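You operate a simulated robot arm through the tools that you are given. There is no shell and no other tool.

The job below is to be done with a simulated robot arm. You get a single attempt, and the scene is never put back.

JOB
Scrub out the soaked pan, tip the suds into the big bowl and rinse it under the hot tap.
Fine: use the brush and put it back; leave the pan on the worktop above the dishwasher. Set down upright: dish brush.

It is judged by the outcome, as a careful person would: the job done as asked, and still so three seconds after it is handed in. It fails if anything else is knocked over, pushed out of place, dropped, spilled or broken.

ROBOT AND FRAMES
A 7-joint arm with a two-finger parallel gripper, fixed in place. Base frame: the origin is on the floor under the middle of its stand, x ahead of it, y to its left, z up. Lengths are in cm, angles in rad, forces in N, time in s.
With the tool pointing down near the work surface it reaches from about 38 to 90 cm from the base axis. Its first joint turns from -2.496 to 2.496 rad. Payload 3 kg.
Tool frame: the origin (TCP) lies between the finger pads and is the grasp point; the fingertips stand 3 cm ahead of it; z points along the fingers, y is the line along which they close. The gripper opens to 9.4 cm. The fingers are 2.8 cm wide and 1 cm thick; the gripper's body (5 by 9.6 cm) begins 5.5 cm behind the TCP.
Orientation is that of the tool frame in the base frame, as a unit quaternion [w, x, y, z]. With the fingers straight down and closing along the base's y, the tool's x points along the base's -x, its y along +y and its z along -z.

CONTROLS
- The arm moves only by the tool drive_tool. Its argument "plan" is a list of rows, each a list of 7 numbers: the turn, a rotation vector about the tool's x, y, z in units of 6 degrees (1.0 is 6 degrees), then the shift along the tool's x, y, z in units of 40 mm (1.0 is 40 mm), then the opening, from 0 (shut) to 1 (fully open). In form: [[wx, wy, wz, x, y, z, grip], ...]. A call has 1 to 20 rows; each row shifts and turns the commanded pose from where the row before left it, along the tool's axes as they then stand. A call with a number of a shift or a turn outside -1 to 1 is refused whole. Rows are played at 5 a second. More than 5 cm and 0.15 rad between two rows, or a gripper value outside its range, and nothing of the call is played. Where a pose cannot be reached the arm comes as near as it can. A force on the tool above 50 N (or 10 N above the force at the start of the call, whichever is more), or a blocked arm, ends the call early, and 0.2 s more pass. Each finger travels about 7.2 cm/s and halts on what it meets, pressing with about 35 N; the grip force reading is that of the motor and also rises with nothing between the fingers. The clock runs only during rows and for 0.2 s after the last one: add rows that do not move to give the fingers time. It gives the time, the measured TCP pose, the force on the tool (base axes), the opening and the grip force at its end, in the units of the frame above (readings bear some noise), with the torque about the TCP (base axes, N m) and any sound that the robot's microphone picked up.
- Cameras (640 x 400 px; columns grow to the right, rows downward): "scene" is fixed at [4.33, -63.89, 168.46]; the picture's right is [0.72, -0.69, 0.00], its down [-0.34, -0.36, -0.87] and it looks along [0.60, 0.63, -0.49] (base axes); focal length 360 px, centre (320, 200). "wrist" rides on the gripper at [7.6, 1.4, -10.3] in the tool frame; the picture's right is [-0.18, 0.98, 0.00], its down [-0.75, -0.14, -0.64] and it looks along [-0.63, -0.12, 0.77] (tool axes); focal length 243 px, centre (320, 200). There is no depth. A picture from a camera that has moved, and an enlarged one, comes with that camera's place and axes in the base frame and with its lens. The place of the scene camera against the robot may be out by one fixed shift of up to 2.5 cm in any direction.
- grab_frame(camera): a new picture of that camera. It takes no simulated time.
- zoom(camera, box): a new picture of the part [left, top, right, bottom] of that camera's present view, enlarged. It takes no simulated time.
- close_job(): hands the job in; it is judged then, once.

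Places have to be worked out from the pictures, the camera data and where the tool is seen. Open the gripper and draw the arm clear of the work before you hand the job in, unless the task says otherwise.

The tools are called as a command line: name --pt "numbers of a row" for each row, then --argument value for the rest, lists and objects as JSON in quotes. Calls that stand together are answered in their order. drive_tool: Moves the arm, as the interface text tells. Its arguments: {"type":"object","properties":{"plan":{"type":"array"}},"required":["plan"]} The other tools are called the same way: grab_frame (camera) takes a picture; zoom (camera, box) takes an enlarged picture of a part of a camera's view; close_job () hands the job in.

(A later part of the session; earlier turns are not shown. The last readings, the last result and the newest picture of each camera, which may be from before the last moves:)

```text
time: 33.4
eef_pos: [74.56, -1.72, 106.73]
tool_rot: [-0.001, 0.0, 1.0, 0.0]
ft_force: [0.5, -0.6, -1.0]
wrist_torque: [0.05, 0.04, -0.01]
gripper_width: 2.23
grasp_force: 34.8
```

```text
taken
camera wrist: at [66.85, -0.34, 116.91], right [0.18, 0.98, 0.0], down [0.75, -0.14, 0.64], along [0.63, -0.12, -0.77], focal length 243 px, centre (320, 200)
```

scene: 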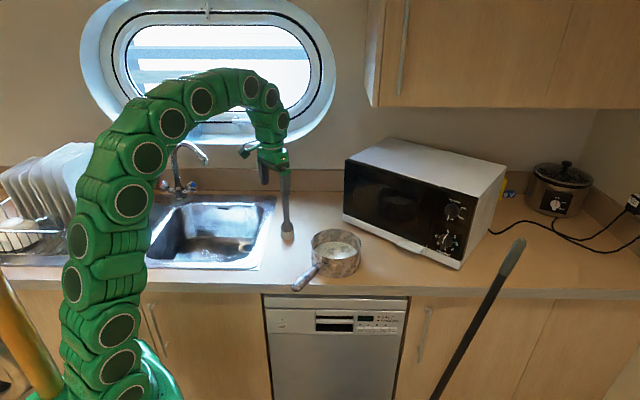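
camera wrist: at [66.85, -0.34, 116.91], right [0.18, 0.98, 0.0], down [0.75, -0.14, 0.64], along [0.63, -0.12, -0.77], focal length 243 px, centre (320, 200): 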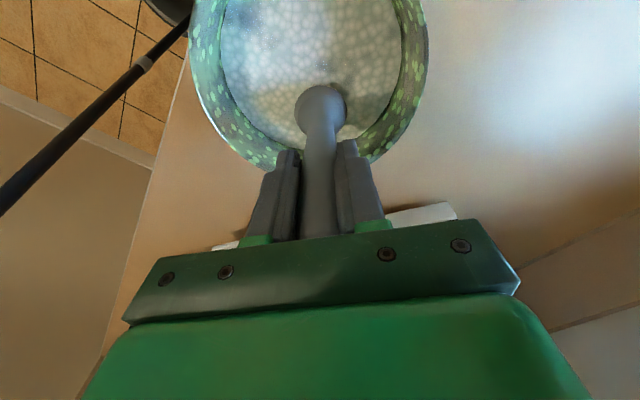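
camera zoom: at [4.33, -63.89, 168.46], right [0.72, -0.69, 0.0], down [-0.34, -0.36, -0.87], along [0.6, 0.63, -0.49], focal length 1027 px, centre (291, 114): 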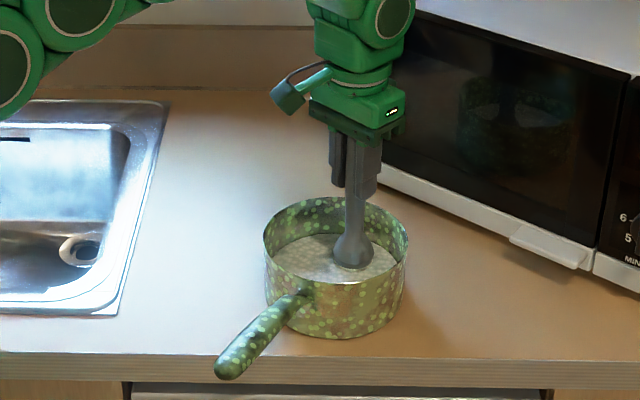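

Contact faded on that lap, so I press again and do one more good lap at a moderate radius, to leave no doubt about the scrubbing.

drive_tool --pt "0 0 0 0.15 0 0.027 0" --pt "0 0 0 0 0 0 0" --pt "0 0 0 0.114 0.425 0 0" --pt "0 0 0 0.311 0.311 0 0" --pt "0 0 0 0.425 0.114 0 0" --pt "0 0 0 0.425 -0.114 0 0" --pt "0 0 0 0.311 -0.311 0 0" --pt "0 0 0 0.114 -0.425 0 0" --pt "0 0 0 -0.114 -0.425 0 0" --pt "0 0 0 -0.311 -0.311 0 0" --pt "0 0 0 -0.425 -0.114 0 0" --pt "0 0 0 -0.425 0.114 0 0" --pt "0 0 0 -0.311 0.311 0 0" --pt "0 0 0 -0.114 0.425 0 0"

zoom --camera "scene" --box '[270, 160, 390, 300]'

```text
time: 36.4
eef_pos: [73.92, -1.93, 106.74]
tool_rot: [0.0, 0.0, 1.0, 0.0]
ft_force: [-0.4, 0.8, 0.9]
wrist_torque: [0.05, -0.02, 0.02]
gripper_width: 2.21
grasp_force: 35.0
```

```text
2.86 times, centred on (330, 230) of scene
camera zoom: at [4.33, -63.89, 168.46], right [0.72, -0.69, 0.0], down [-0.34, -0.36, -0.87], along [0.6, 0.63, -0.49], focal length 1027 px, centre (291, 114)
```

zoom: 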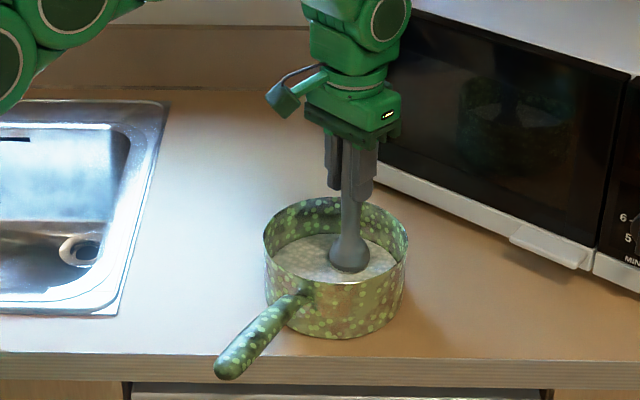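

Contact is light now. One more firm press, with back-and-forth strokes across the floor.

drive_tool --pt "0 0 0 0.4 0 0 0" --pt "0 0 0 0.4 0 0.035 0" --pt "0 0 0 0 0 0 0"

drive_tool --pt "0 0 0 0 0.4 0 0" --pt "0 0 0 0 0.3 0 0" --pt "0 0 0 0 -0.4 0 0" --pt "0 0 0 0 -0.5 0 0" --pt "0 0 0 0 -0.5 0 0" --pt "0 0 0 0 0.4 0 0" --pt "0 0 0 0 0.3 0 0" --pt "0 0 0 0.4 0 0 0" --pt "0 0 0 0.3 0 0 0" --pt "0 0 0 -0.4 0 0 0" --pt "0 0 0 -0.5 0 0 0" --pt "0 0 0 0.2 0 0 0" --pt "0 0 0 0 0 0 0"

zoom --camera "scene" --box '[270, 160, 390, 300]'

```text
time: 37.2
eef_pos: [70.54, -1.98, 106.63]
tool_rot: [0.001, 0.0, 1.0, 0.0]
ft_force: [3.3, 1.3, 15.3]
wrist_torque: [0.34, -0.82, 0.03]
gripper_width: 2.21
grasp_force: 35.0
```

```text
time: 40.0
eef_pos: [70.48, -1.78, 106.47]
tool_rot: [0.0, 0.0, 1.0, 0.0]
ft_force: [-0.7, 0.2, -1.6]
wrist_torque: [0.03, 0.04, -0.04]
gripper_width: 2.23
grasp_force: 35.4
```

```text
2.86 times, centred on (330, 230) of scene
camera zoom: at [4.33, -63.89, 168.46], right [0.72, -0.69, 0.0], down [-0.34, -0.36, -0.87], along [0.6, 0.63, -0.49], focal length 1027 px, centre (291, 114)
```

zoom: 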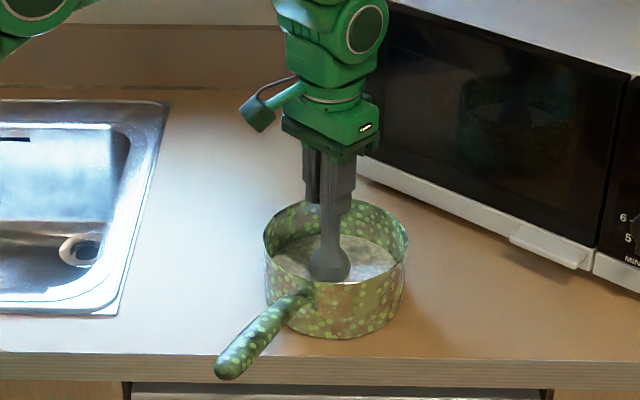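

The suds texture is uniform and the pan is still in place, so the scrubbing is done. I lift the brush slowly out of the pan and check it still hangs straight.

drive_tool --pt "0 0 0 0 0 -0.4 0" --pt "0 0 0 0 0 -0.5 0" --pt "0 0 0 0 0 -0.6 0" --pt "0 0 0 0 0 -0.6 0" --pt "0 0 0 0 0 -0.5 0" --pt "0 0 0 0 0 -0.15 0" --pt "0 0 0 0 0 0 0" --pt "0 0 0 0 0 0 0"

grab_frame --camera "wrist"

zoom --camera "scene" --box '[260, 110, 400, 300]'

```text
time: 41.8
eef_pos: [70.52, -2.01, 117.53]
tool_rot: [0.001, 0.001, 1.0, -0.001]
ft_force: [-0.3, 0.1, -0.6]
wrist_torque: [-0.01, 0.0, 0.02]
gripper_width: 2.21
grasp_force: 35.3
```

```text
taken
camera wrist: at [62.94, -0.38, 127.76], right [0.18, 0.98, 0.0], down [0.75, -0.14, 0.64], along [0.63, -0.12, -0.77], focal length 243 px, centre (320, 200)
```

wrist: 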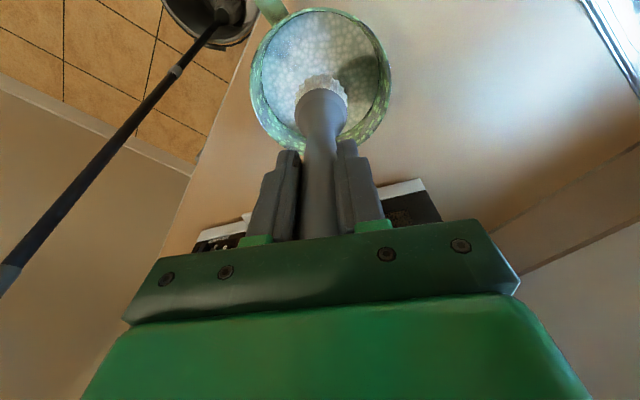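

```text
2.11 times, centred on (330, 205) of scene
camera zoom: at [4.33, -63.89, 168.46], right [0.72, -0.69, 0.0], down [-0.34, -0.36, -0.87], along [0.6, 0.63, -0.49], focal length 757 px, centre (299, 190)
```

zoom: 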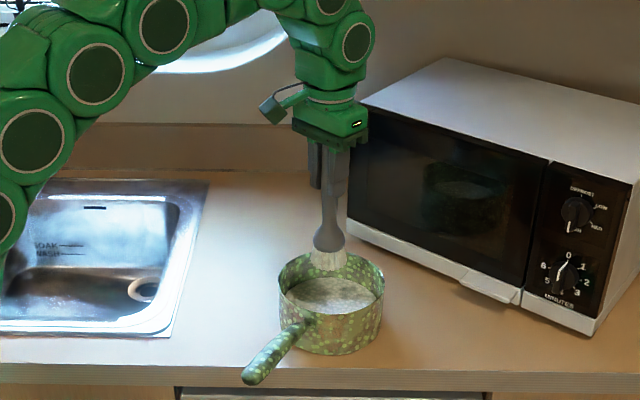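

The brush is still straight. I carry it back over its original spot at (69.6, 20.8).

drive_tool --pt "0 0 0 0.035 0.6 0 0" --pt "0 0 0 0.035 0.95 0 0" --pt "0 0 0 0.035 0.95 0 0" --pt "0 0 0 0.035 0.95 0 0" --pt "0 0 0 0.035 0.95 0 0" --pt "0 0 0 0.03 0.75 0 0" --pt "0 0 0 0.02 0.52 0 0" --pt "0 0 0 0 0 0 0"

drive_tool --pt "0 0 0 0 0 0.6 0" --pt "0 0 0 0 0 0.8 0" --pt "0 0 0 0 0 0.7 0" --pt "0 0 0 0 0 0.4 0" --pt "0 0 0 0 0 0.2 0" --pt "0 0 0 0 0 0 0"

grab_frame --camera "wrist"

zoom --camera "scene" --box '[240, 130, 340, 250]'

```text
time: 43.6
eef_pos: [69.63, 20.72, 117.29]
tool_rot: [0.001, 0.0, 1.0, 0.0]
ft_force: [0.4, 0.4, -0.5]
wrist_torque: [0.0, 0.03, -0.02]
gripper_width: 2.21
grasp_force: 34.8
```

```text
time: 45.0
eef_pos: [69.65, 20.88, 106.55]
tool_rot: [0.0, 0.0, 1.0, 0.0]
ft_force: [0.0, -0.4, -0.7]
wrist_torque: [-0.04, 0.01, 0.02]
gripper_width: 2.21
grasp_force: 35.3
```

```text
taken
camera wrist: at [62.01, 22.3, 116.8], right [0.18, 0.98, 0.0], down [0.75, -0.14, 0.64], along [0.63, -0.12, -0.77], focal length 243 px, centre (320, 200)
```

wrist: 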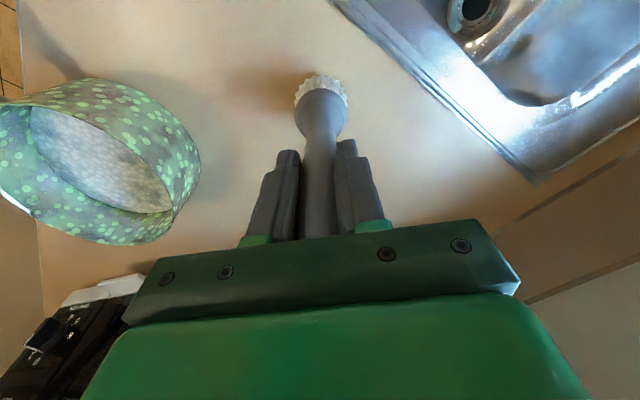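

```text
3.33 times, centred on (290, 190) of scene
camera zoom: at [4.33, -63.89, 168.46], right [0.72, -0.69, 0.0], down [-0.34, -0.36, -0.87], along [0.6, 0.63, -0.49], focal length 1199 px, centre (420, 233)
```

zoom: 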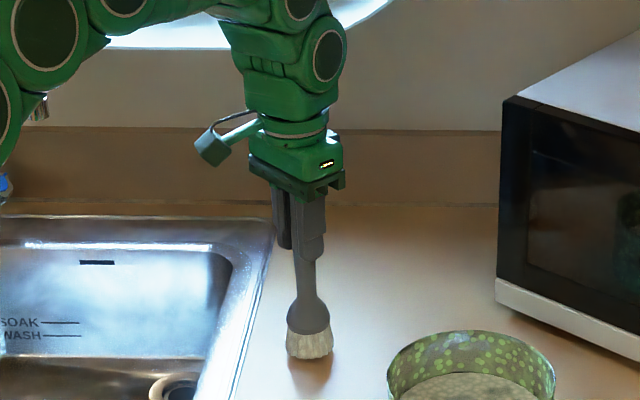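

Near the worktop, the brush matches its original spot. I feel for contact in small downward steps.

drive_tool --pt "0 0 0 0 0 0.07 0" --pt "0 0 0 0 0 0 0"

drive_tool --pt "0 0 0 0 0 0.05 0" --pt "0 0 0 0 0 0 0"

drive_tool --pt "0 0 0 0 0 0.04 0" --pt "0 0 0 0 0 0 0"

```text
time: 45.6
eef_pos: [69.75, 20.8, 106.36]
tool_rot: [0.0, 0.0, 1.0, 0.0]
ft_force: [-0.5, -0.2, -0.8]
wrist_torque: [-0.01, -0.04, 0.0]
gripper_width: 2.2
grasp_force: 34.9
```

```text
time: 46.2
eef_pos: [69.84, 20.9, 106.23]
tool_rot: [-0.001, 0.0, 1.0, 0.0]
ft_force: [-0.2, -0.4, -1.2]
wrist_torque: [-0.04, 0.01, 0.04]
gripper_width: 2.2
grasp_force: 35.1
```

```text
time: 46.8
eef_pos: [69.76, 20.71, 106.0]
tool_rot: [-0.001, 0.0, 1.0, 0.0]
ft_force: [0.1, -0.4, -0.9]
wrist_torque: [-0.04, 0.0, 0.03]
gripper_width: 2.23
grasp_force: 35.1
```

No contact yet. I continue down in 1 mm steps.

drive_tool --pt "0 0 0 0 0 0.03 0" --pt "0 0 0 0 0 0 0"

drive_tool --pt "0 0 0 0 0 0.03 0" --pt "0 0 0 0 0 0 0"

```text
time: 47.4
eef_pos: [69.75, 20.84, 105.93]
tool_rot: [0.0, 0.0, 1.0, 0.001]
ft_force: [0.1, 0.4, -0.9]
wrist_torque: [0.03, -0.02, 0.02]
gripper_width: 2.2
grasp_force: 34.5
```

```text
time: 48.0
eef_pos: [69.72, 20.71, 105.81]
tool_rot: [0.0, 0.0, 1.0, 0.0]
ft_force: [-0.3, -0.3, -2.2]
wrist_torque: [0.0, 0.01, -0.02]
gripper_width: 2.21
grasp_force: 34.8
```

Still free at 105.8. I expect contact within a few more millimetres.

drive_tool --pt "0 0 0 0 0 0.03 0" --pt "0 0 0 0 0 0 0"

drive_tool --pt "0 0 0 0 0 0.025 0" --pt "0 0 0 0 0 0 0"

zoom --camera "scene" --box '[260, 180, 320, 250]'

```text
time: 48.6
eef_pos: [69.68, 20.94, 105.73]
tool_rot: [0.001, 0.001, 1.0, 0.001]
ft_force: [0.1, -1.9, 18.4]
wrist_torque: [-0.34, 0.42, 0.0]
gripper_width: 2.2
grasp_force: 35.1
```

```text
time: 49.2
eef_pos: [69.74, 20.8, 105.66]
tool_rot: [0.001, 0.0, 1.0, 0.0]
ft_force: [1.9, 0.2, 32.0]
wrist_torque: [0.42, -0.29, 0.06]
gripper_width: 2.21
grasp_force: 34.8
```

```text
5.71 times, centred on (290, 215) of scene
camera zoom: at [4.33, -63.89, 168.46], right [0.72, -0.69, 0.0], down [-0.34, -0.36, -0.87], along [0.6, 0.63, -0.49], focal length 2055 px, centre (491, 114)
```

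zoom: 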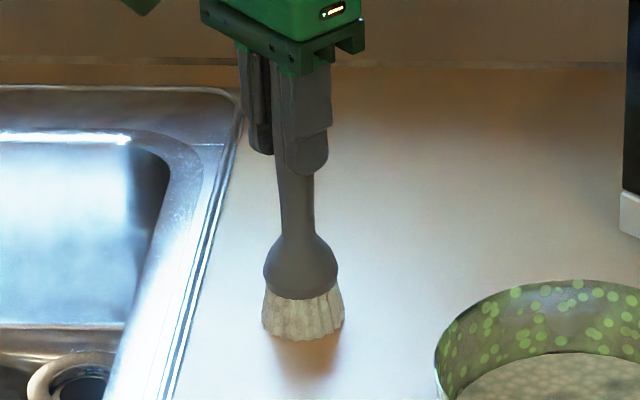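

It's in firm contact at 32 N. I back off about 1.5 mm to relieve the pressure, then open the fingers gently.

drive_tool --pt "0 0 0 0 0 -0.025 0" --pt "0 0 0 0 0 0 0"

```text
time: 49.8
eef_pos: [69.7, 20.74, 105.66]
tool_rot: [-0.001, 0.0, 1.0, 0.0]
ft_force: [4.1, 1.9, 12.5]
wrist_torque: [0.45, -0.41, -0.07]
gripper_width: 2.2
grasp_force: 35.3
```

Down to 12 N. I lift another half millimetre and then open slowly.

drive_tool --pt "0 0 0 0 0 -0.014 0" --pt "0 0 0 0 0 0 0" --pt "0 0 0 0 0 0 0.27" --pt "0 0 0 0 0 0 0.32" --pt "0 0 0 0 0 0 0.38" --pt "0 0 0 0 0 0 0.45" --pt "0 0 0 0 0 0 0.6" --pt "0 0 0 0 0 0 0.8" --pt "0 0 0 0 0 0 1" --pt "0 0 0 0 0 0 1" --pt "0 0 0 0 0 0 1"

grab_frame --camera "wrist"

zoom --camera "scene" --box '[240, 130, 340, 250]'

```text
time: 52.2
eef_pos: [69.7, 20.79, 105.78]
tool_rot: [0.0, 0.0, 1.0, 0.0]
ft_force: [0.5, 0.0, 0.6]
wrist_torque: [0.02, 0.01, -0.01]
gripper_width: 9.42
grasp_force: 0.1
```

```text
taken
camera wrist: at [62.03, 22.27, 115.96], right [0.18, 0.98, 0.0], down [0.75, -0.14, 0.64], along [0.63, -0.12, -0.77], focal length 243 px, centre (320, 200)
```

wrist: 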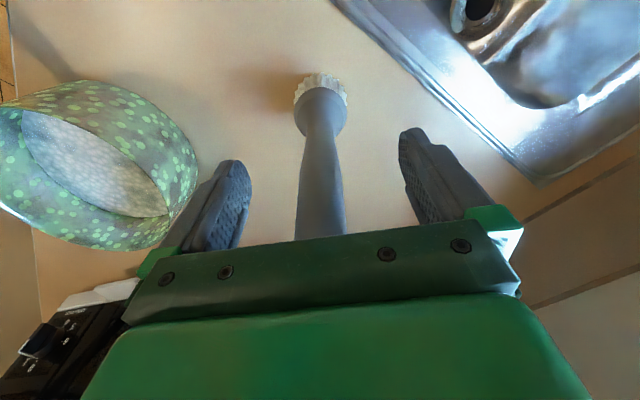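

```text
3.33 times, centred on (290, 190) of scene
camera zoom: at [4.33, -63.89, 168.46], right [0.72, -0.69, 0.0], down [-0.34, -0.36, -0.87], along [0.6, 0.63, -0.49], focal length 1199 px, centre (420, 233)
```

zoom: 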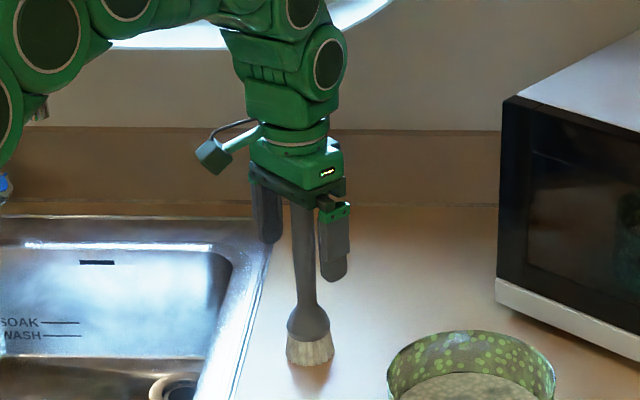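

The brush stands upright on its own spot. I raise the gripper straight up, clear of it.

drive_tool --pt "0 0 0 0 0 -0.5 1" --pt "0 0 0 0 0 -0.8 1" --pt "0 0 0 0 0 -0.9 1" --pt "0 0 0 0 0 -0.8 1" --pt "0 0 0 0.9 -0.2 0 1" --pt "0 0 0 0.9 -0.2 -0.4 1" --pt "0 0 0 0.9 -0.2 -0.4 1" --pt "0 0 0 0.9 0 -0.4 1" --pt "0 0 0 0.9 0 -0.4 1" --pt "0 0 0 0 0 0 1"

grab_frame --camera "wrist"

zoom --camera "scene" --box '[240, 170, 400, 300]'

```text
time: 54.4
eef_pos: [51.63, 18.43, 124.24]
tool_rot: [-0.001, 0.0, 1.0, 0.0]
ft_force: [0.3, 0.5, -0.8]
wrist_torque: [0.02, -0.01, 0.02]
gripper_width: 9.4
grasp_force: 0.1
```

```text
taken
camera wrist: at [43.98, 19.89, 134.44], right [0.18, 0.98, 0.0], down [0.75, -0.14, 0.64], along [0.63, -0.12, -0.77], focal length 243 px, centre (320, 200)
```

wrist: 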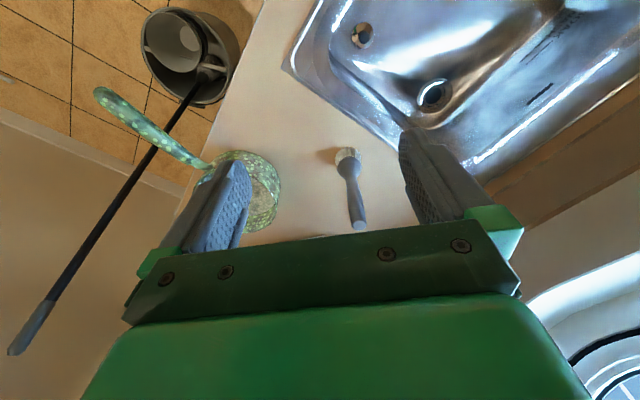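

```text
3.08 times, centred on (320, 235) of scene
camera zoom: at [4.33, -63.89, 168.46], right [0.72, -0.69, 0.0], down [-0.34, -0.36, -0.87], along [0.6, 0.63, -0.49], focal length 1106 px, centre (320, 92)
```

zoom: 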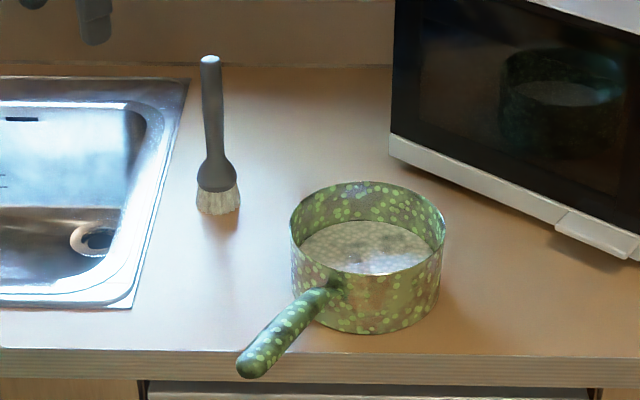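

The brush is back and upright, and the pan hasn't been disturbed. Next I'll open the hot tap before handling the pan. I move to free space left of the spout and rotate the tool so the fingers can straddle the hot knob from the front.

drive_tool --pt "0 0 0 0.3625 0.831 0.194 1" --pt "0 0 0 0.3625 0.831 0.194 1" --pt "0 0 0 0.3625 0.831 0.194 1" --pt "0 0 0 0.3625 0.831 0.194 1" --pt "0 0 0 0.3625 0.831 0.194 1" --pt "0 0 0 0.3625 0.831 0.194 1" --pt "0 0 0 0.3625 0.831 0.194 1" --pt "0 0 0 0.3625 0.831 0.194 1" --pt "0 0 0 0 0 0 1"

drive_tool --pt "-0.835 0.158 0.459 0 0 0 1" --pt "-0.835 0.158 0.459 0 0 0 1" --pt "-0.835 0.158 0.459 0 0 0 1" --pt "-0.835 0.158 0.459 0 0 0 1" --pt "-0.835 0.158 0.459 0 0 0 1" --pt "-0.835 0.158 0.459 0 0 0 1" --pt "-0.835 0.158 0.459 0 0 0 1" --pt "-0.835 0.158 0.459 0 0 0 1" --pt "0 0 0 0 0 0 1"

grab_frame --camera "scene"

```text
time: 56.4
eef_pos: [39.97, 45.07, 117.93]
tool_rot: [-0.001, -0.001, 1.0, 0.001]
ft_force: [0.0, 0.2, 0.2]
wrist_torque: [-0.03, 0.0, 0.0]
gripper_width: 9.39
grasp_force: 0.1
```

```text
time: 58.4
eef_pos: [40.08, 45.01, 118.0]
tool_rot: [-0.064, 0.187, 0.919, 0.34]
ft_force: [-0.4, -0.3, 0.0]
wrist_torque: [0.0, 0.01, -0.02]
gripper_width: 9.41
grasp_force: 0.0
```

```text
taken
```

scene: 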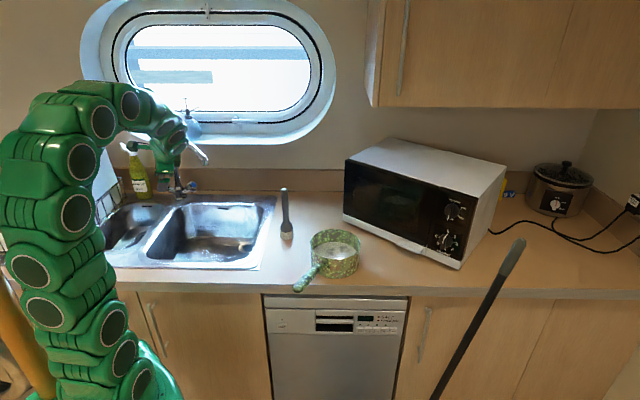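

The rotation is going as planned. I finish it and look with the wrist camera.

drive_tool --pt "-0.835 0.158 0.459 0 0 0 1" --pt "-0.835 0.158 0.459 0 0 0 1" --pt "-0.835 0.158 0.459 0 0 0 1" --pt "-0.835 0.158 0.459 0 0 0 1" --pt "-0.835 0.158 0.459 0 0 0 1" --pt "-0.835 0.158 0.459 0 0 0 1" --pt "-0.835 0.158 0.459 0 0 0 1" --pt "0 0 0 0 0 0 1"

grab_frame --camera "wrist"

grab_frame --camera "scene"

```text
time: 60.2
eef_pos: [40.09, 44.78, 117.98]
tool_rot: [-0.113, 0.326, 0.726, 0.595]
ft_force: [0.0, 0.3, -0.8]
wrist_torque: [0.0, -0.02, -0.01]
gripper_width: 9.4
grasp_force: 0.0
```

```text
taken
camera wrist: at [32.85, 38.03, 126.0], right [0.74, 0.01, 0.67], down [0.34, -0.87, -0.36], along [0.58, 0.5, -0.65], focal length 243 px, centre (320, 200)
```

wrist: 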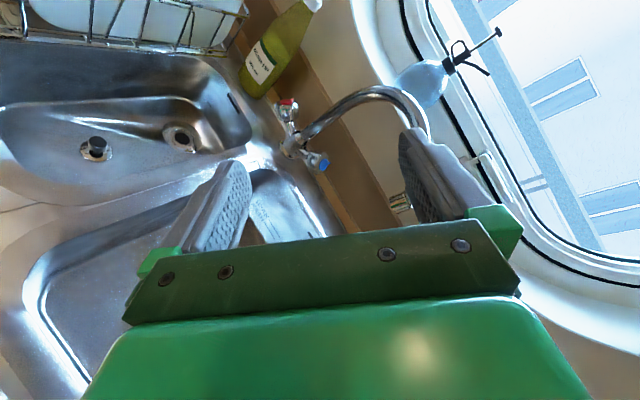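

```text
taken
```

scene: 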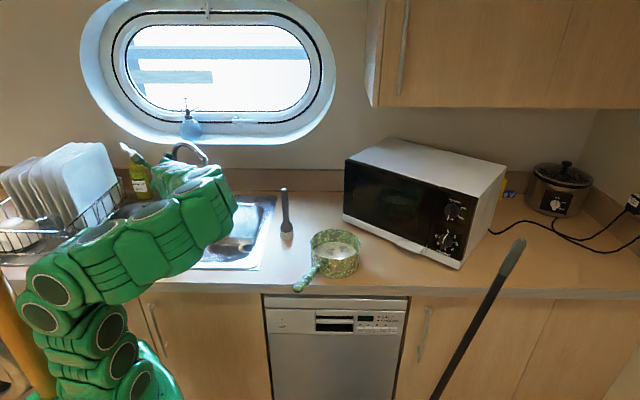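

Orientation achieved, and the hot knob is in the wrist view at about (288, 108). I zoom in on it.

zoom --camera "wrist" --box '[240, 70, 360, 190]'

zoom --camera "wrist" --box '[0, 0, 320, 200]'

```text
3.33 times, centred on (300, 130) of wrist
camera zoom: at [32.85, 38.03, 126.0], right [0.74, 0.01, 0.67], down [0.34, -0.87, -0.36], along [0.58, 0.5, -0.65], focal length 809 px, centre (387, 433)
```

zoom: 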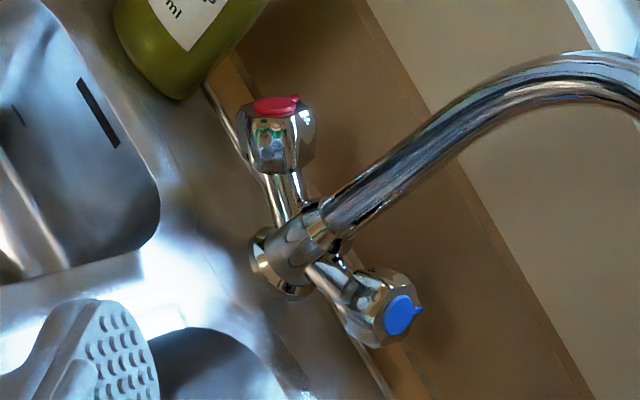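

```text
2.00 times, centred on (160, 100) of wrist
camera zoom: at [32.85, 38.03, 126.0], right [0.74, 0.01, 0.67], down [0.34, -0.87, -0.36], along [0.58, 0.5, -0.65], focal length 485 px, centre (640, 400)
```

zoom: 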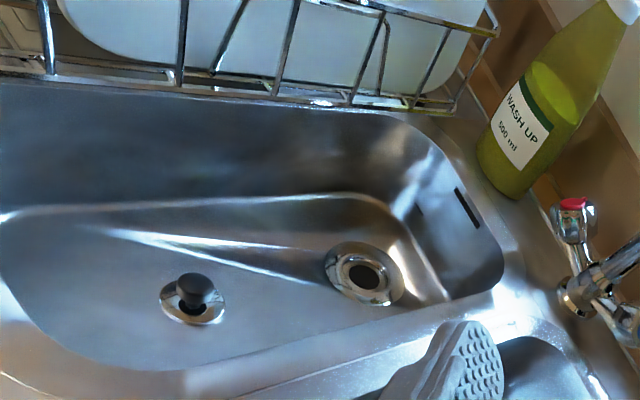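

The new view confirms the hot knob centre at (50.3, 78.2, 96.1), with its axis about (-0.65, 0.37, 0.66). I fine-tune the orientation so the fingers straddle the knob at right angles to its axis and the hand stays clear of the spout pipe and the bottle.

drive_tool --pt "-0.436 -0.763 0.347 0 0 0 1" --pt "-0.436 -0.763 0.347 0 0 0 1" --pt "-0.436 -0.763 0.347 0 0 0 1" --pt "-0.436 -0.763 0.347 0 0 0 1" --pt "-0.436 -0.763 0.347 0 0 0 1" --pt "-0.436 -0.763 0.347 0 0 0 1" --pt "0 0 0 0 0 0 1"

grab_frame --camera "wrist"

```text
time: 61.8
eef_pos: [38.39, 48.86, 116.1]
tool_rot: [0.045, 0.546, 0.605, 0.578]
ft_force: [-0.8, -0.1, -0.1]
wrist_torque: [0.02, -0.01, 0.01]
gripper_width: 9.4
grasp_force: 0.1
out of reach, approached as far as the arm can: row 2, 3, 4
```

```text
taken
camera wrist: at [29.14, 47.28, 124.9], right [0.67, -0.39, 0.63], down [-0.22, -0.92, -0.33], along [0.71, 0.08, -0.7], focal length 243 px, centre (320, 200)
```

wrist: 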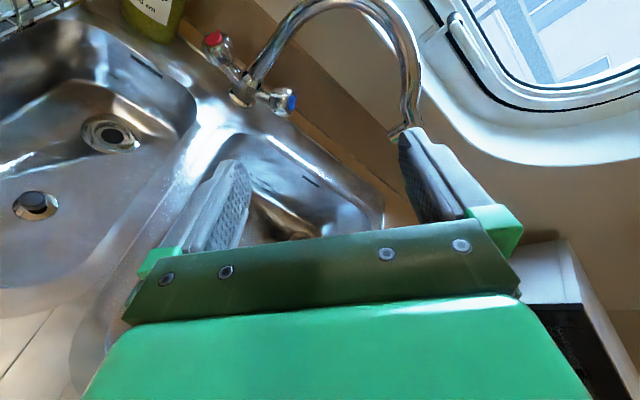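

The orientation reached the target, with the TCP displaced slightly to (38.4, 48.9, 116.1). I now go to a standoff 14 cm in front of the hot knob.

drive_tool --pt "0 0 0 0.164 -0.553 0.706 1" --pt "0 0 0 0.164 -0.553 0.706 1" --pt "0 0 0 0.164 -0.553 0.706 1" --pt "0 0 0 0.164 -0.553 0.706 1" --pt "0 0 0 0.164 -0.553 0.706 1" --pt "0 0 0 0.164 -0.553 0.706 1" --pt "0 0 0 0.164 -0.553 0.706 1" --pt "0 0 0 0 0 0 1"

grab_frame --camera "wrist"

grab_frame --camera "scene"

```text
time: 63.6
eef_pos: [40.88, 69.14, 100.64]
tool_rot: [0.044, 0.545, 0.606, 0.577]
ft_force: [0.0, -0.3, 0.0]
wrist_torque: [0.01, 0.01, -0.03]
gripper_width: 9.4
grasp_force: 0.2
```

```text
taken
camera wrist: at [31.48, 67.57, 109.41], right [0.67, -0.39, 0.63], down [-0.22, -0.92, -0.33], along [0.7, 0.08, -0.7], focal length 243 px, centre (320, 200)
```

wrist: 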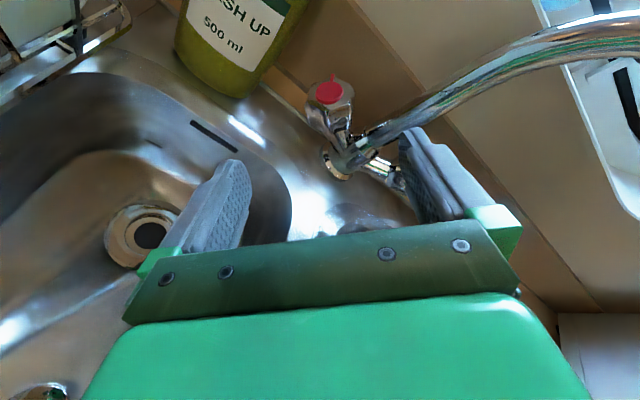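

```text
taken
```

scene: 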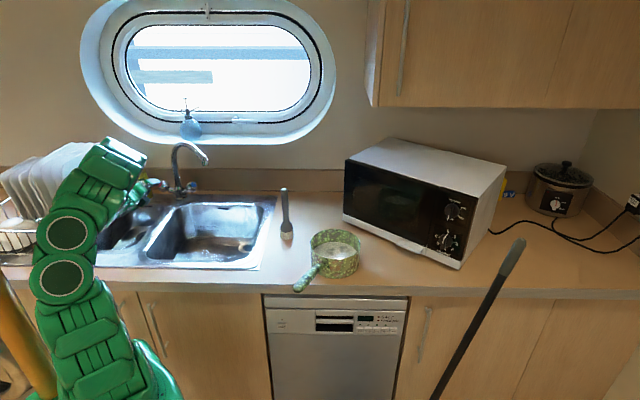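

I zoom in on the knob from this nearby viewpoint to refine its centre and axis.

zoom --camera "wrist" --box '[270, 50, 410, 190]'

zoom --camera "scene" --box '[90, 130, 220, 230]'

```text
2.86 times, centred on (340, 120) of wrist
camera zoom: at [31.48, 67.57, 109.41], right [0.67, -0.39, 0.63], down [-0.22, -0.92, -0.33], along [0.7, 0.08, -0.7], focal length 693 px, centre (263, 429)
```

zoom: 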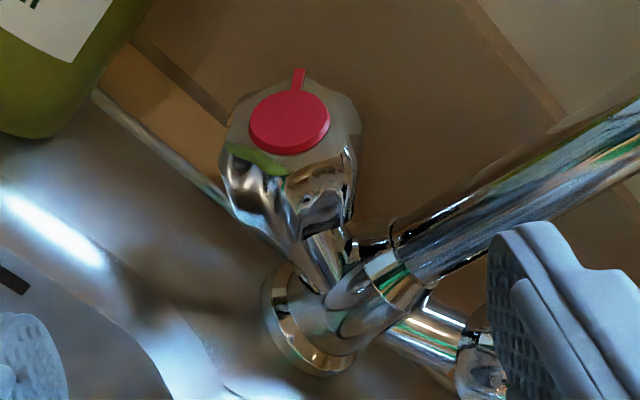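

```text
4.00 times, centred on (155, 180) of scene
camera zoom: at [4.33, -63.89, 168.46], right [0.72, -0.69, 0.0], down [-0.34, -0.36, -0.87], along [0.6, 0.63, -0.49], focal length 1438 px, centre (980, 280)
```

zoom: 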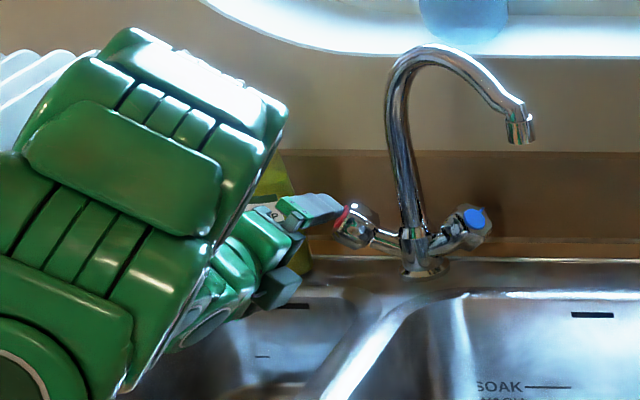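

With this view the estimates are refined: knob centre (49.7, 76.7, 97.2), red cap (48.4, 77.2, 98.6), tap pipe at (54.1, 72.8). The pipe is close, so I tilt a little further toward the knob's outer side, narrow the fingers to about 5.8 cm and move to a 9 cm standoff.

drive_tool --pt "0 -1 0 0 0 0 0.8" --pt "0 -1 0 0 0 0 0.62" --pt "0 0 0 0.6 0.205 0.69 0.62" --pt "0 0 0 0 0 0 0.62" --pt "0 0 0 0 0 0 0.62"

grab_frame --camera "wrist"

zoom --camera "scene" --box '[90, 130, 220, 230]'

```text
time: 64.8
eef_pos: [42.49, 72.23, 101.28]
tool_rot: [0.107, 0.603, 0.598, 0.517]
ft_force: [0.2, -0.6, -0.3]
wrist_torque: [-0.02, 0.0, 0.03]
gripper_width: 5.83
grasp_force: 0.0
```

```text
taken
camera wrist: at [33.68, 73.26, 110.6], right [0.65, -0.41, 0.64], down [-0.38, -0.9, -0.2], along [0.66, -0.12, -0.74], focal length 243 px, centre (320, 200)
```

wrist: 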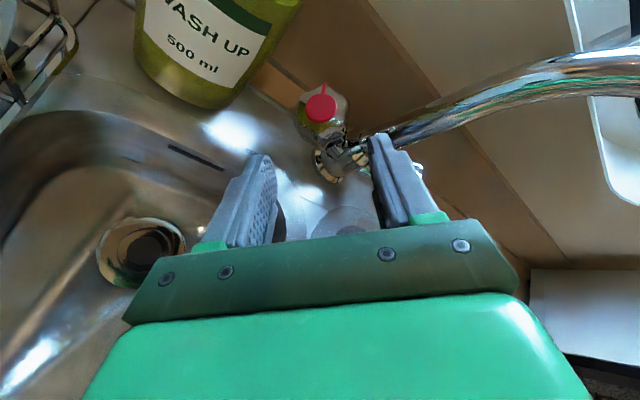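

```text
4.00 times, centred on (155, 180) of scene
camera zoom: at [4.33, -63.89, 168.46], right [0.72, -0.69, 0.0], down [-0.34, -0.36, -0.87], along [0.6, 0.63, -0.49], focal length 1438 px, centre (980, 280)
```

zoom: 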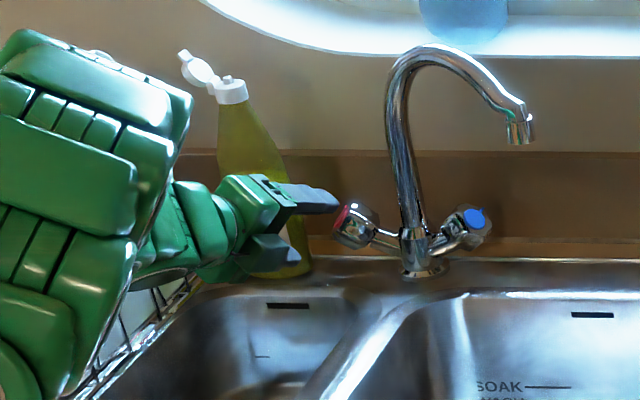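

The knob projects right between the fingers, as calculated. I advance about 7.8 cm slowly so the pads straddle it.

drive_tool --pt "0 0 0 0 0.025 0.4 0.62" --pt "0 0 0 0 0.025 0.4 0.62" --pt "0 0 0 0 0 0.4 0.62" --pt "0 0 0 0 0 0.4 0.62" --pt "0 0 0 0 0 0 0.62"

grab_frame --camera "wrist"

zoom --camera "scene" --box '[120, 140, 220, 220]'

```text
time: 66.0
eef_pos: [47.58, 75.42, 98.66]
tool_rot: [0.107, 0.604, 0.597, 0.517]
ft_force: [-1.3, 0.0, -0.5]
wrist_torque: [-0.01, -0.01, -0.02]
gripper_width: 5.83
grasp_force: 0.0
```

```text
taken
camera wrist: at [38.78, 76.35, 107.95], right [0.65, -0.41, 0.64], down [-0.38, -0.9, -0.2], along [0.66, -0.12, -0.74], focal length 243 px, centre (320, 200)
```

wrist: 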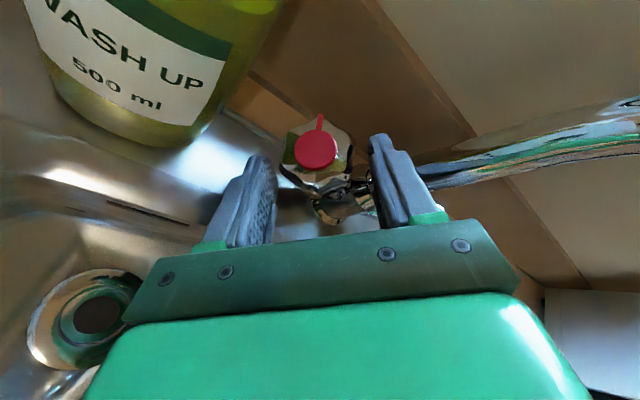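

```text
5.00 times, centred on (170, 180) of scene
camera zoom: at [4.33, -63.89, 168.46], right [0.72, -0.69, 0.0], down [-0.34, -0.36, -0.87], along [0.6, 0.63, -0.49], focal length 1798 px, centre (1070, 300)
```

zoom: 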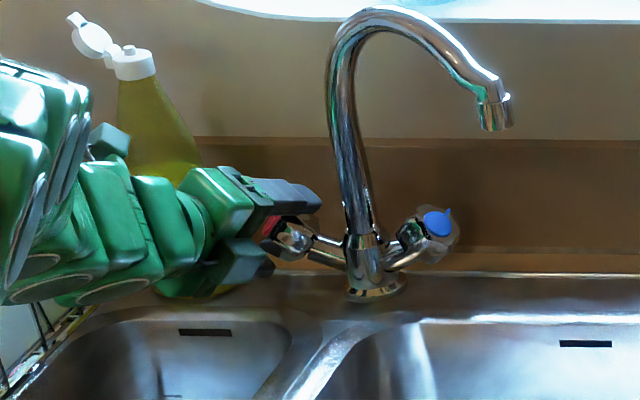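

The knob is centred between the fingers. I advance another 1.2 cm and close on it.

drive_tool --pt "0 0 0 0 0 0.3 0.62" --pt "0 0 0 0 0 0 0.62" --pt "0 0 0 0 0 0 0.5" --pt "0 0 0 0 0 0 0.4" --pt "0 0 0 0 0 0 0.2" --pt "0 0 0 0 0 0 0" --pt "0 0 0 0 0 0 0"

grab_frame --camera "wrist"

```text
time: 67.6
eef_pos: [48.5, 75.89, 98.05]
tool_rot: [0.107, 0.603, 0.598, 0.517]
ft_force: [1.3, -1.3, -4.9]
wrist_torque: [-0.31, -0.46, 0.0]
gripper_width: 4.71
grasp_force: 45.1
```

```text
taken
camera wrist: at [39.66, 76.84, 107.33], right [0.65, -0.41, 0.64], down [-0.38, -0.9, -0.2], along [0.66, -0.12, -0.74], focal length 243 px, centre (320, 200)
```

wrist: 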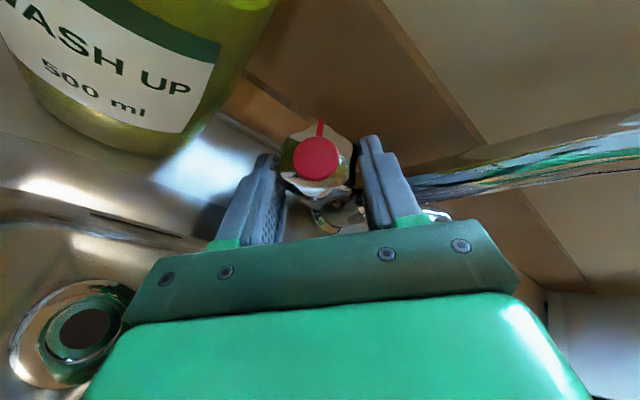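

The knob is gripped (4.7 cm wide). I turn about its axis, counter-clockwise as seen from its cap, by a first 12° and watch the torque.

drive_tool --pt "0.4 0 -0.3 0 0.016 0 0" --pt "0.4 0 -0.3 0 0.016 0 0" --pt "0.4 0 -0.3 0 0.016 0 0" --pt "0.4 0 -0.3 0 0.016 0 0" --pt "0 0 0 0 0 0 0"

zoom --camera "wrist" --box '[240, 90, 400, 240]'

zoom --camera "scene" --box '[120, 140, 220, 220]'

```text
time: 68.8
eef_pos: [48.46, 75.78, 98.36]
tool_rot: [0.088, 0.57, 0.676, 0.459]
ft_force: [-14.5, 0.9, 7.2]
wrist_torque: [0.63, 0.69, 0.31]
gripper_width: 4.47
grasp_force: 44.7
```

```text
2.67 times, centred on (320, 165) of wrist
camera zoom: at [40.33, 77.0, 108.16], right [0.74, -0.23, 0.63], down [-0.26, -0.97, -0.04], along [0.62, -0.13, -0.77], focal length 647 px, centre (320, 293)
```

zoom: 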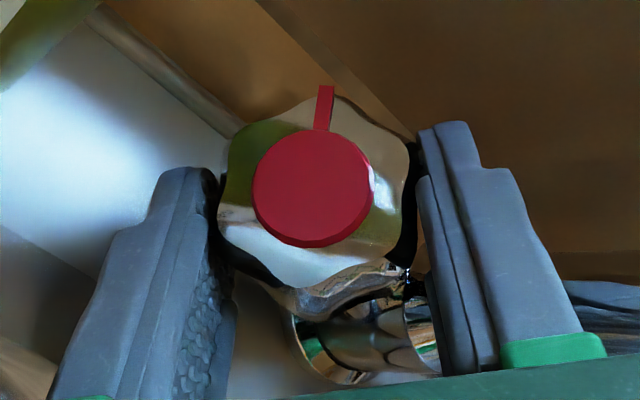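

```text
5.00 times, centred on (170, 180) of scene
camera zoom: at [4.33, -63.89, 168.46], right [0.72, -0.69, 0.0], down [-0.34, -0.36, -0.87], along [0.6, 0.63, -0.49], focal length 1798 px, centre (1070, 300)
```

zoom: 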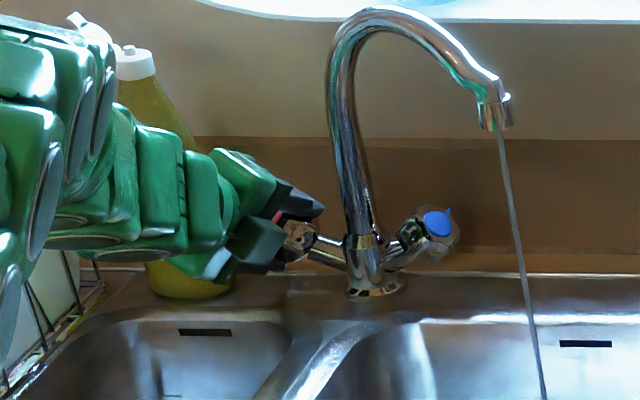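

Water is running from the spout, so this is the opening direction. I open another 12° for a proper flow.

drive_tool --pt "0.4 0 -0.3 0 0.016 0 0" --pt "0.4 0 -0.3 0 0.016 0 0" --pt "0.4 0 -0.3 0 0.016 0 0" --pt "0.4 0 -0.3 0 0.016 0 0" --pt "0 0 0 0 0 0 0"

zoom --camera "wrist" --box '[240, 90, 400, 240]'

zoom --camera "scene" --box '[100, 130, 260, 260]'

```text
time: 70.0
eef_pos: [48.72, 75.89, 98.43]
tool_rot: [0.068, 0.532, 0.746, 0.394]
ft_force: [12.8, 37.7, 10.1]
wrist_torque: [1.03, 1.4, -0.16]
gripper_width: 4.43
grasp_force: 44.8
```

```text
2.67 times, centred on (320, 165) of wrist
camera zoom: at [41.15, 77.31, 108.83], right [0.81, -0.04, 0.59], down [-0.12, -0.99, 0.1], along [0.58, -0.15, -0.8], focal length 647 px, centre (320, 293)
```

zoom: 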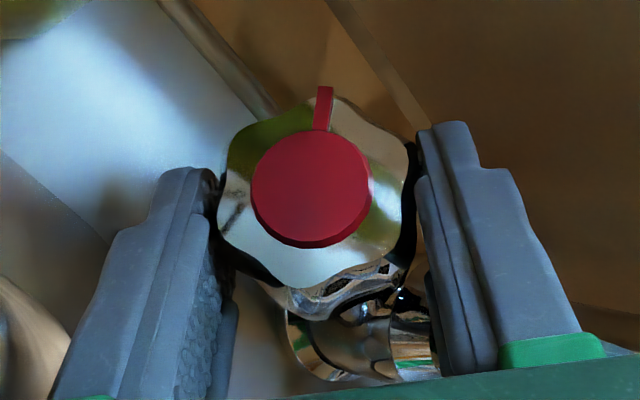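

```text
3.08 times, centred on (180, 195) of scene
camera zoom: at [4.33, -63.89, 168.46], right [0.72, -0.69, 0.0], down [-0.34, -0.36, -0.87], along [0.6, 0.63, -0.49], focal length 1106 px, centre (751, 215)
```

zoom: 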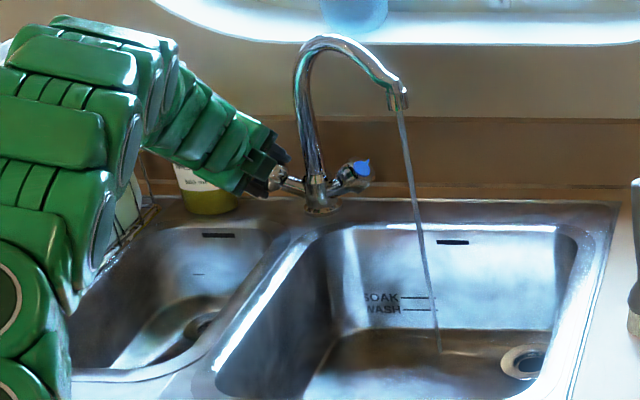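

A steady stream is falling into the big bowl, and the force reading has risen, so I stop turning here. I open the fingers just enough to release the knob and back straight out.

drive_tool --pt "0 0 0 0 0 0 0.5" --pt "0 0 0 0 0 0 0.6" --pt "0 0 0 0 0 0 0.62" --pt "0 0 0 0 0 0 0.62"

grab_frame --camera "wrist"

```text
time: 71.0
eef_pos: [48.68, 75.81, 98.48]
tool_rot: [0.07, 0.533, 0.746, 0.394]
ft_force: [-0.6, 0.6, 0.9]
wrist_torque: [0.0, 0.01, -0.01]
gripper_width: 5.83
grasp_force: 0.0
```

```text
taken
camera wrist: at [41.13, 77.25, 108.73], right [0.81, -0.04, 0.59], down [-0.12, -0.99, 0.11], along [0.58, -0.16, -0.8], focal length 243 px, centre (320, 200)
```

wrist: 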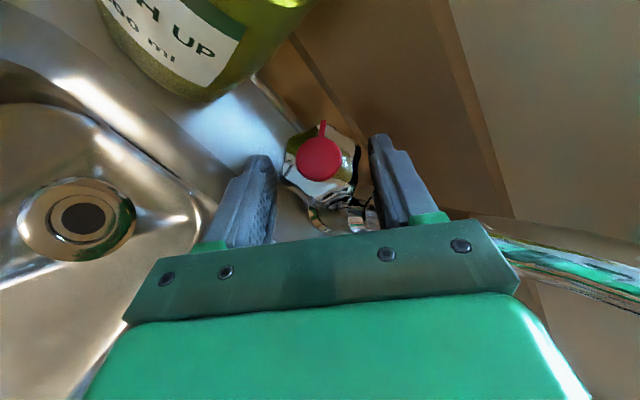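

The knob is released with the water still running. I back straight out along the tool axis, then up and away to open space in front of the tap.

drive_tool --pt "0 0 0 0 0 -0.6 0.62" --pt "0 0 0 0 0 -0.95 0.62" --pt "0 0 0 0 0 -0.95 0.62" --pt "0 0 0 -0.467 0.208 -0.792 0.8" --pt "0 0 0 -0.467 0.208 -0.792 1" --pt "0 0 0 -0.467 0.208 -0.792 1" --pt "0 0 0 -0.467 0.208 -0.792 1" --pt "0 0 0 -0.467 0.208 -0.792 1" --pt "0 0 0 -0.467 0.208 -0.792 1" --pt "0 0 0 0 0 0 1"

grab_frame --camera "scene"

grab_frame --camera "wrist"

```text
time: 73.2
eef_pos: [41.95, 52.07, 118.04]
tool_rot: [0.068, 0.533, 0.746, 0.394]
ft_force: [-0.2, 1.1, 0.2]
wrist_torque: [-0.01, -0.02, 0.0]
gripper_width: 9.37
grasp_force: 0.0
```

```text
taken
```

scene: 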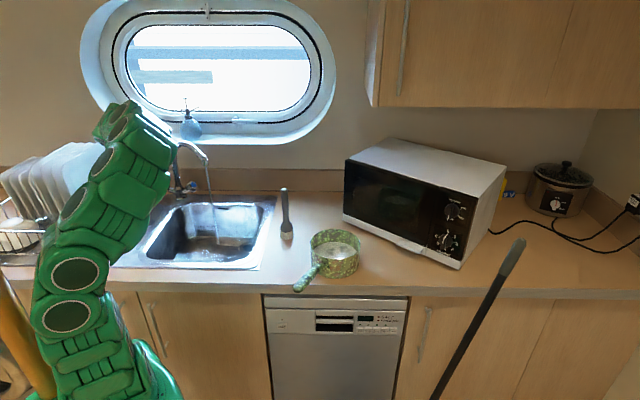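

```text
taken
camera wrist: at [34.4, 53.43, 128.32], right [0.81, -0.04, 0.59], down [-0.12, -0.99, 0.11], along [0.58, -0.16, -0.8], focal length 243 px, centre (320, 200)
```

wrist: 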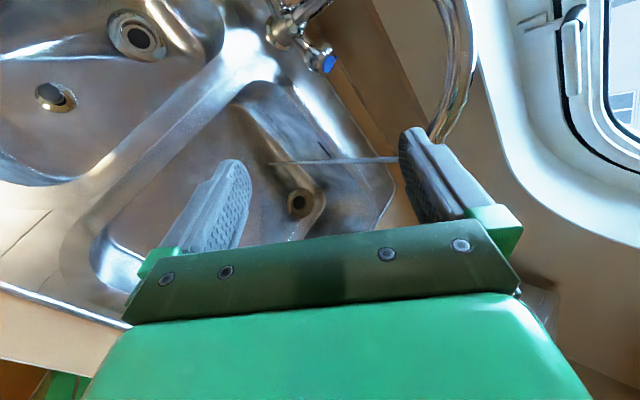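

The stream falls into the big bowl near (59.8, 53.6). I'll grip the soapy pan by its left wall from above, since that gives a shorter lever than the handle. First I rotate back to tool-down with a 20° yaw.

drive_tool --pt "0.481 0.175 -0.839 0 0 0 1" --pt "0.481 0.175 -0.839 0 0 0 1" --pt "0.481 0.175 -0.839 0 0 0 1" --pt "0.481 0.175 -0.839 0 0 0 1" --pt "0.481 0.175 -0.839 0 0 0 1" --pt "0.481 0.175 -0.839 0 0 0 1" --pt "0.481 0.175 -0.839 0 0 0 1" --pt "0.481 0.175 -0.839 0 0 0 1" --pt "0.481 0.175 -0.839 0 0 0 1" --pt "0.481 0.175 -0.839 0 0 0 1" --pt "0.481 0.175 -0.839 0 0 0 1" --pt "0.481 0.175 -0.839 0 0 0 1" --pt "0.481 0.175 -0.839 0 0 0 1" --pt "0.481 0.175 -0.839 0 0 0 1" --pt "0.481 0.175 -0.839 0 0 0 1" --pt "0.481 0.175 -0.839 0 0 0 1" --pt "0.481 0.175 -0.839 0 0 0 1" --pt "0 0 0 0 0 0 1"

grab_frame --camera "wrist"

```text
time: 77.0
eef_pos: [42.03, 51.98, 117.99]
tool_rot: [-0.001, -0.174, 0.985, 0.0]
ft_force: [-1.0, -0.3, 0.2]
wrist_torque: [-0.02, -0.04, -0.01]
gripper_width: 9.38
grasp_force: 0.1
```

```text
taken
camera wrist: at [34.34, 50.8, 128.1], right [-0.17, 0.99, 0.0], down [0.76, 0.13, 0.64], along [0.63, 0.11, -0.77], focal length 243 px, centre (320, 200)
```

wrist: 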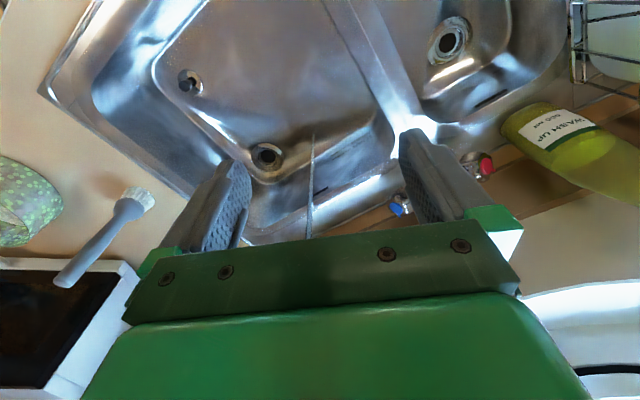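

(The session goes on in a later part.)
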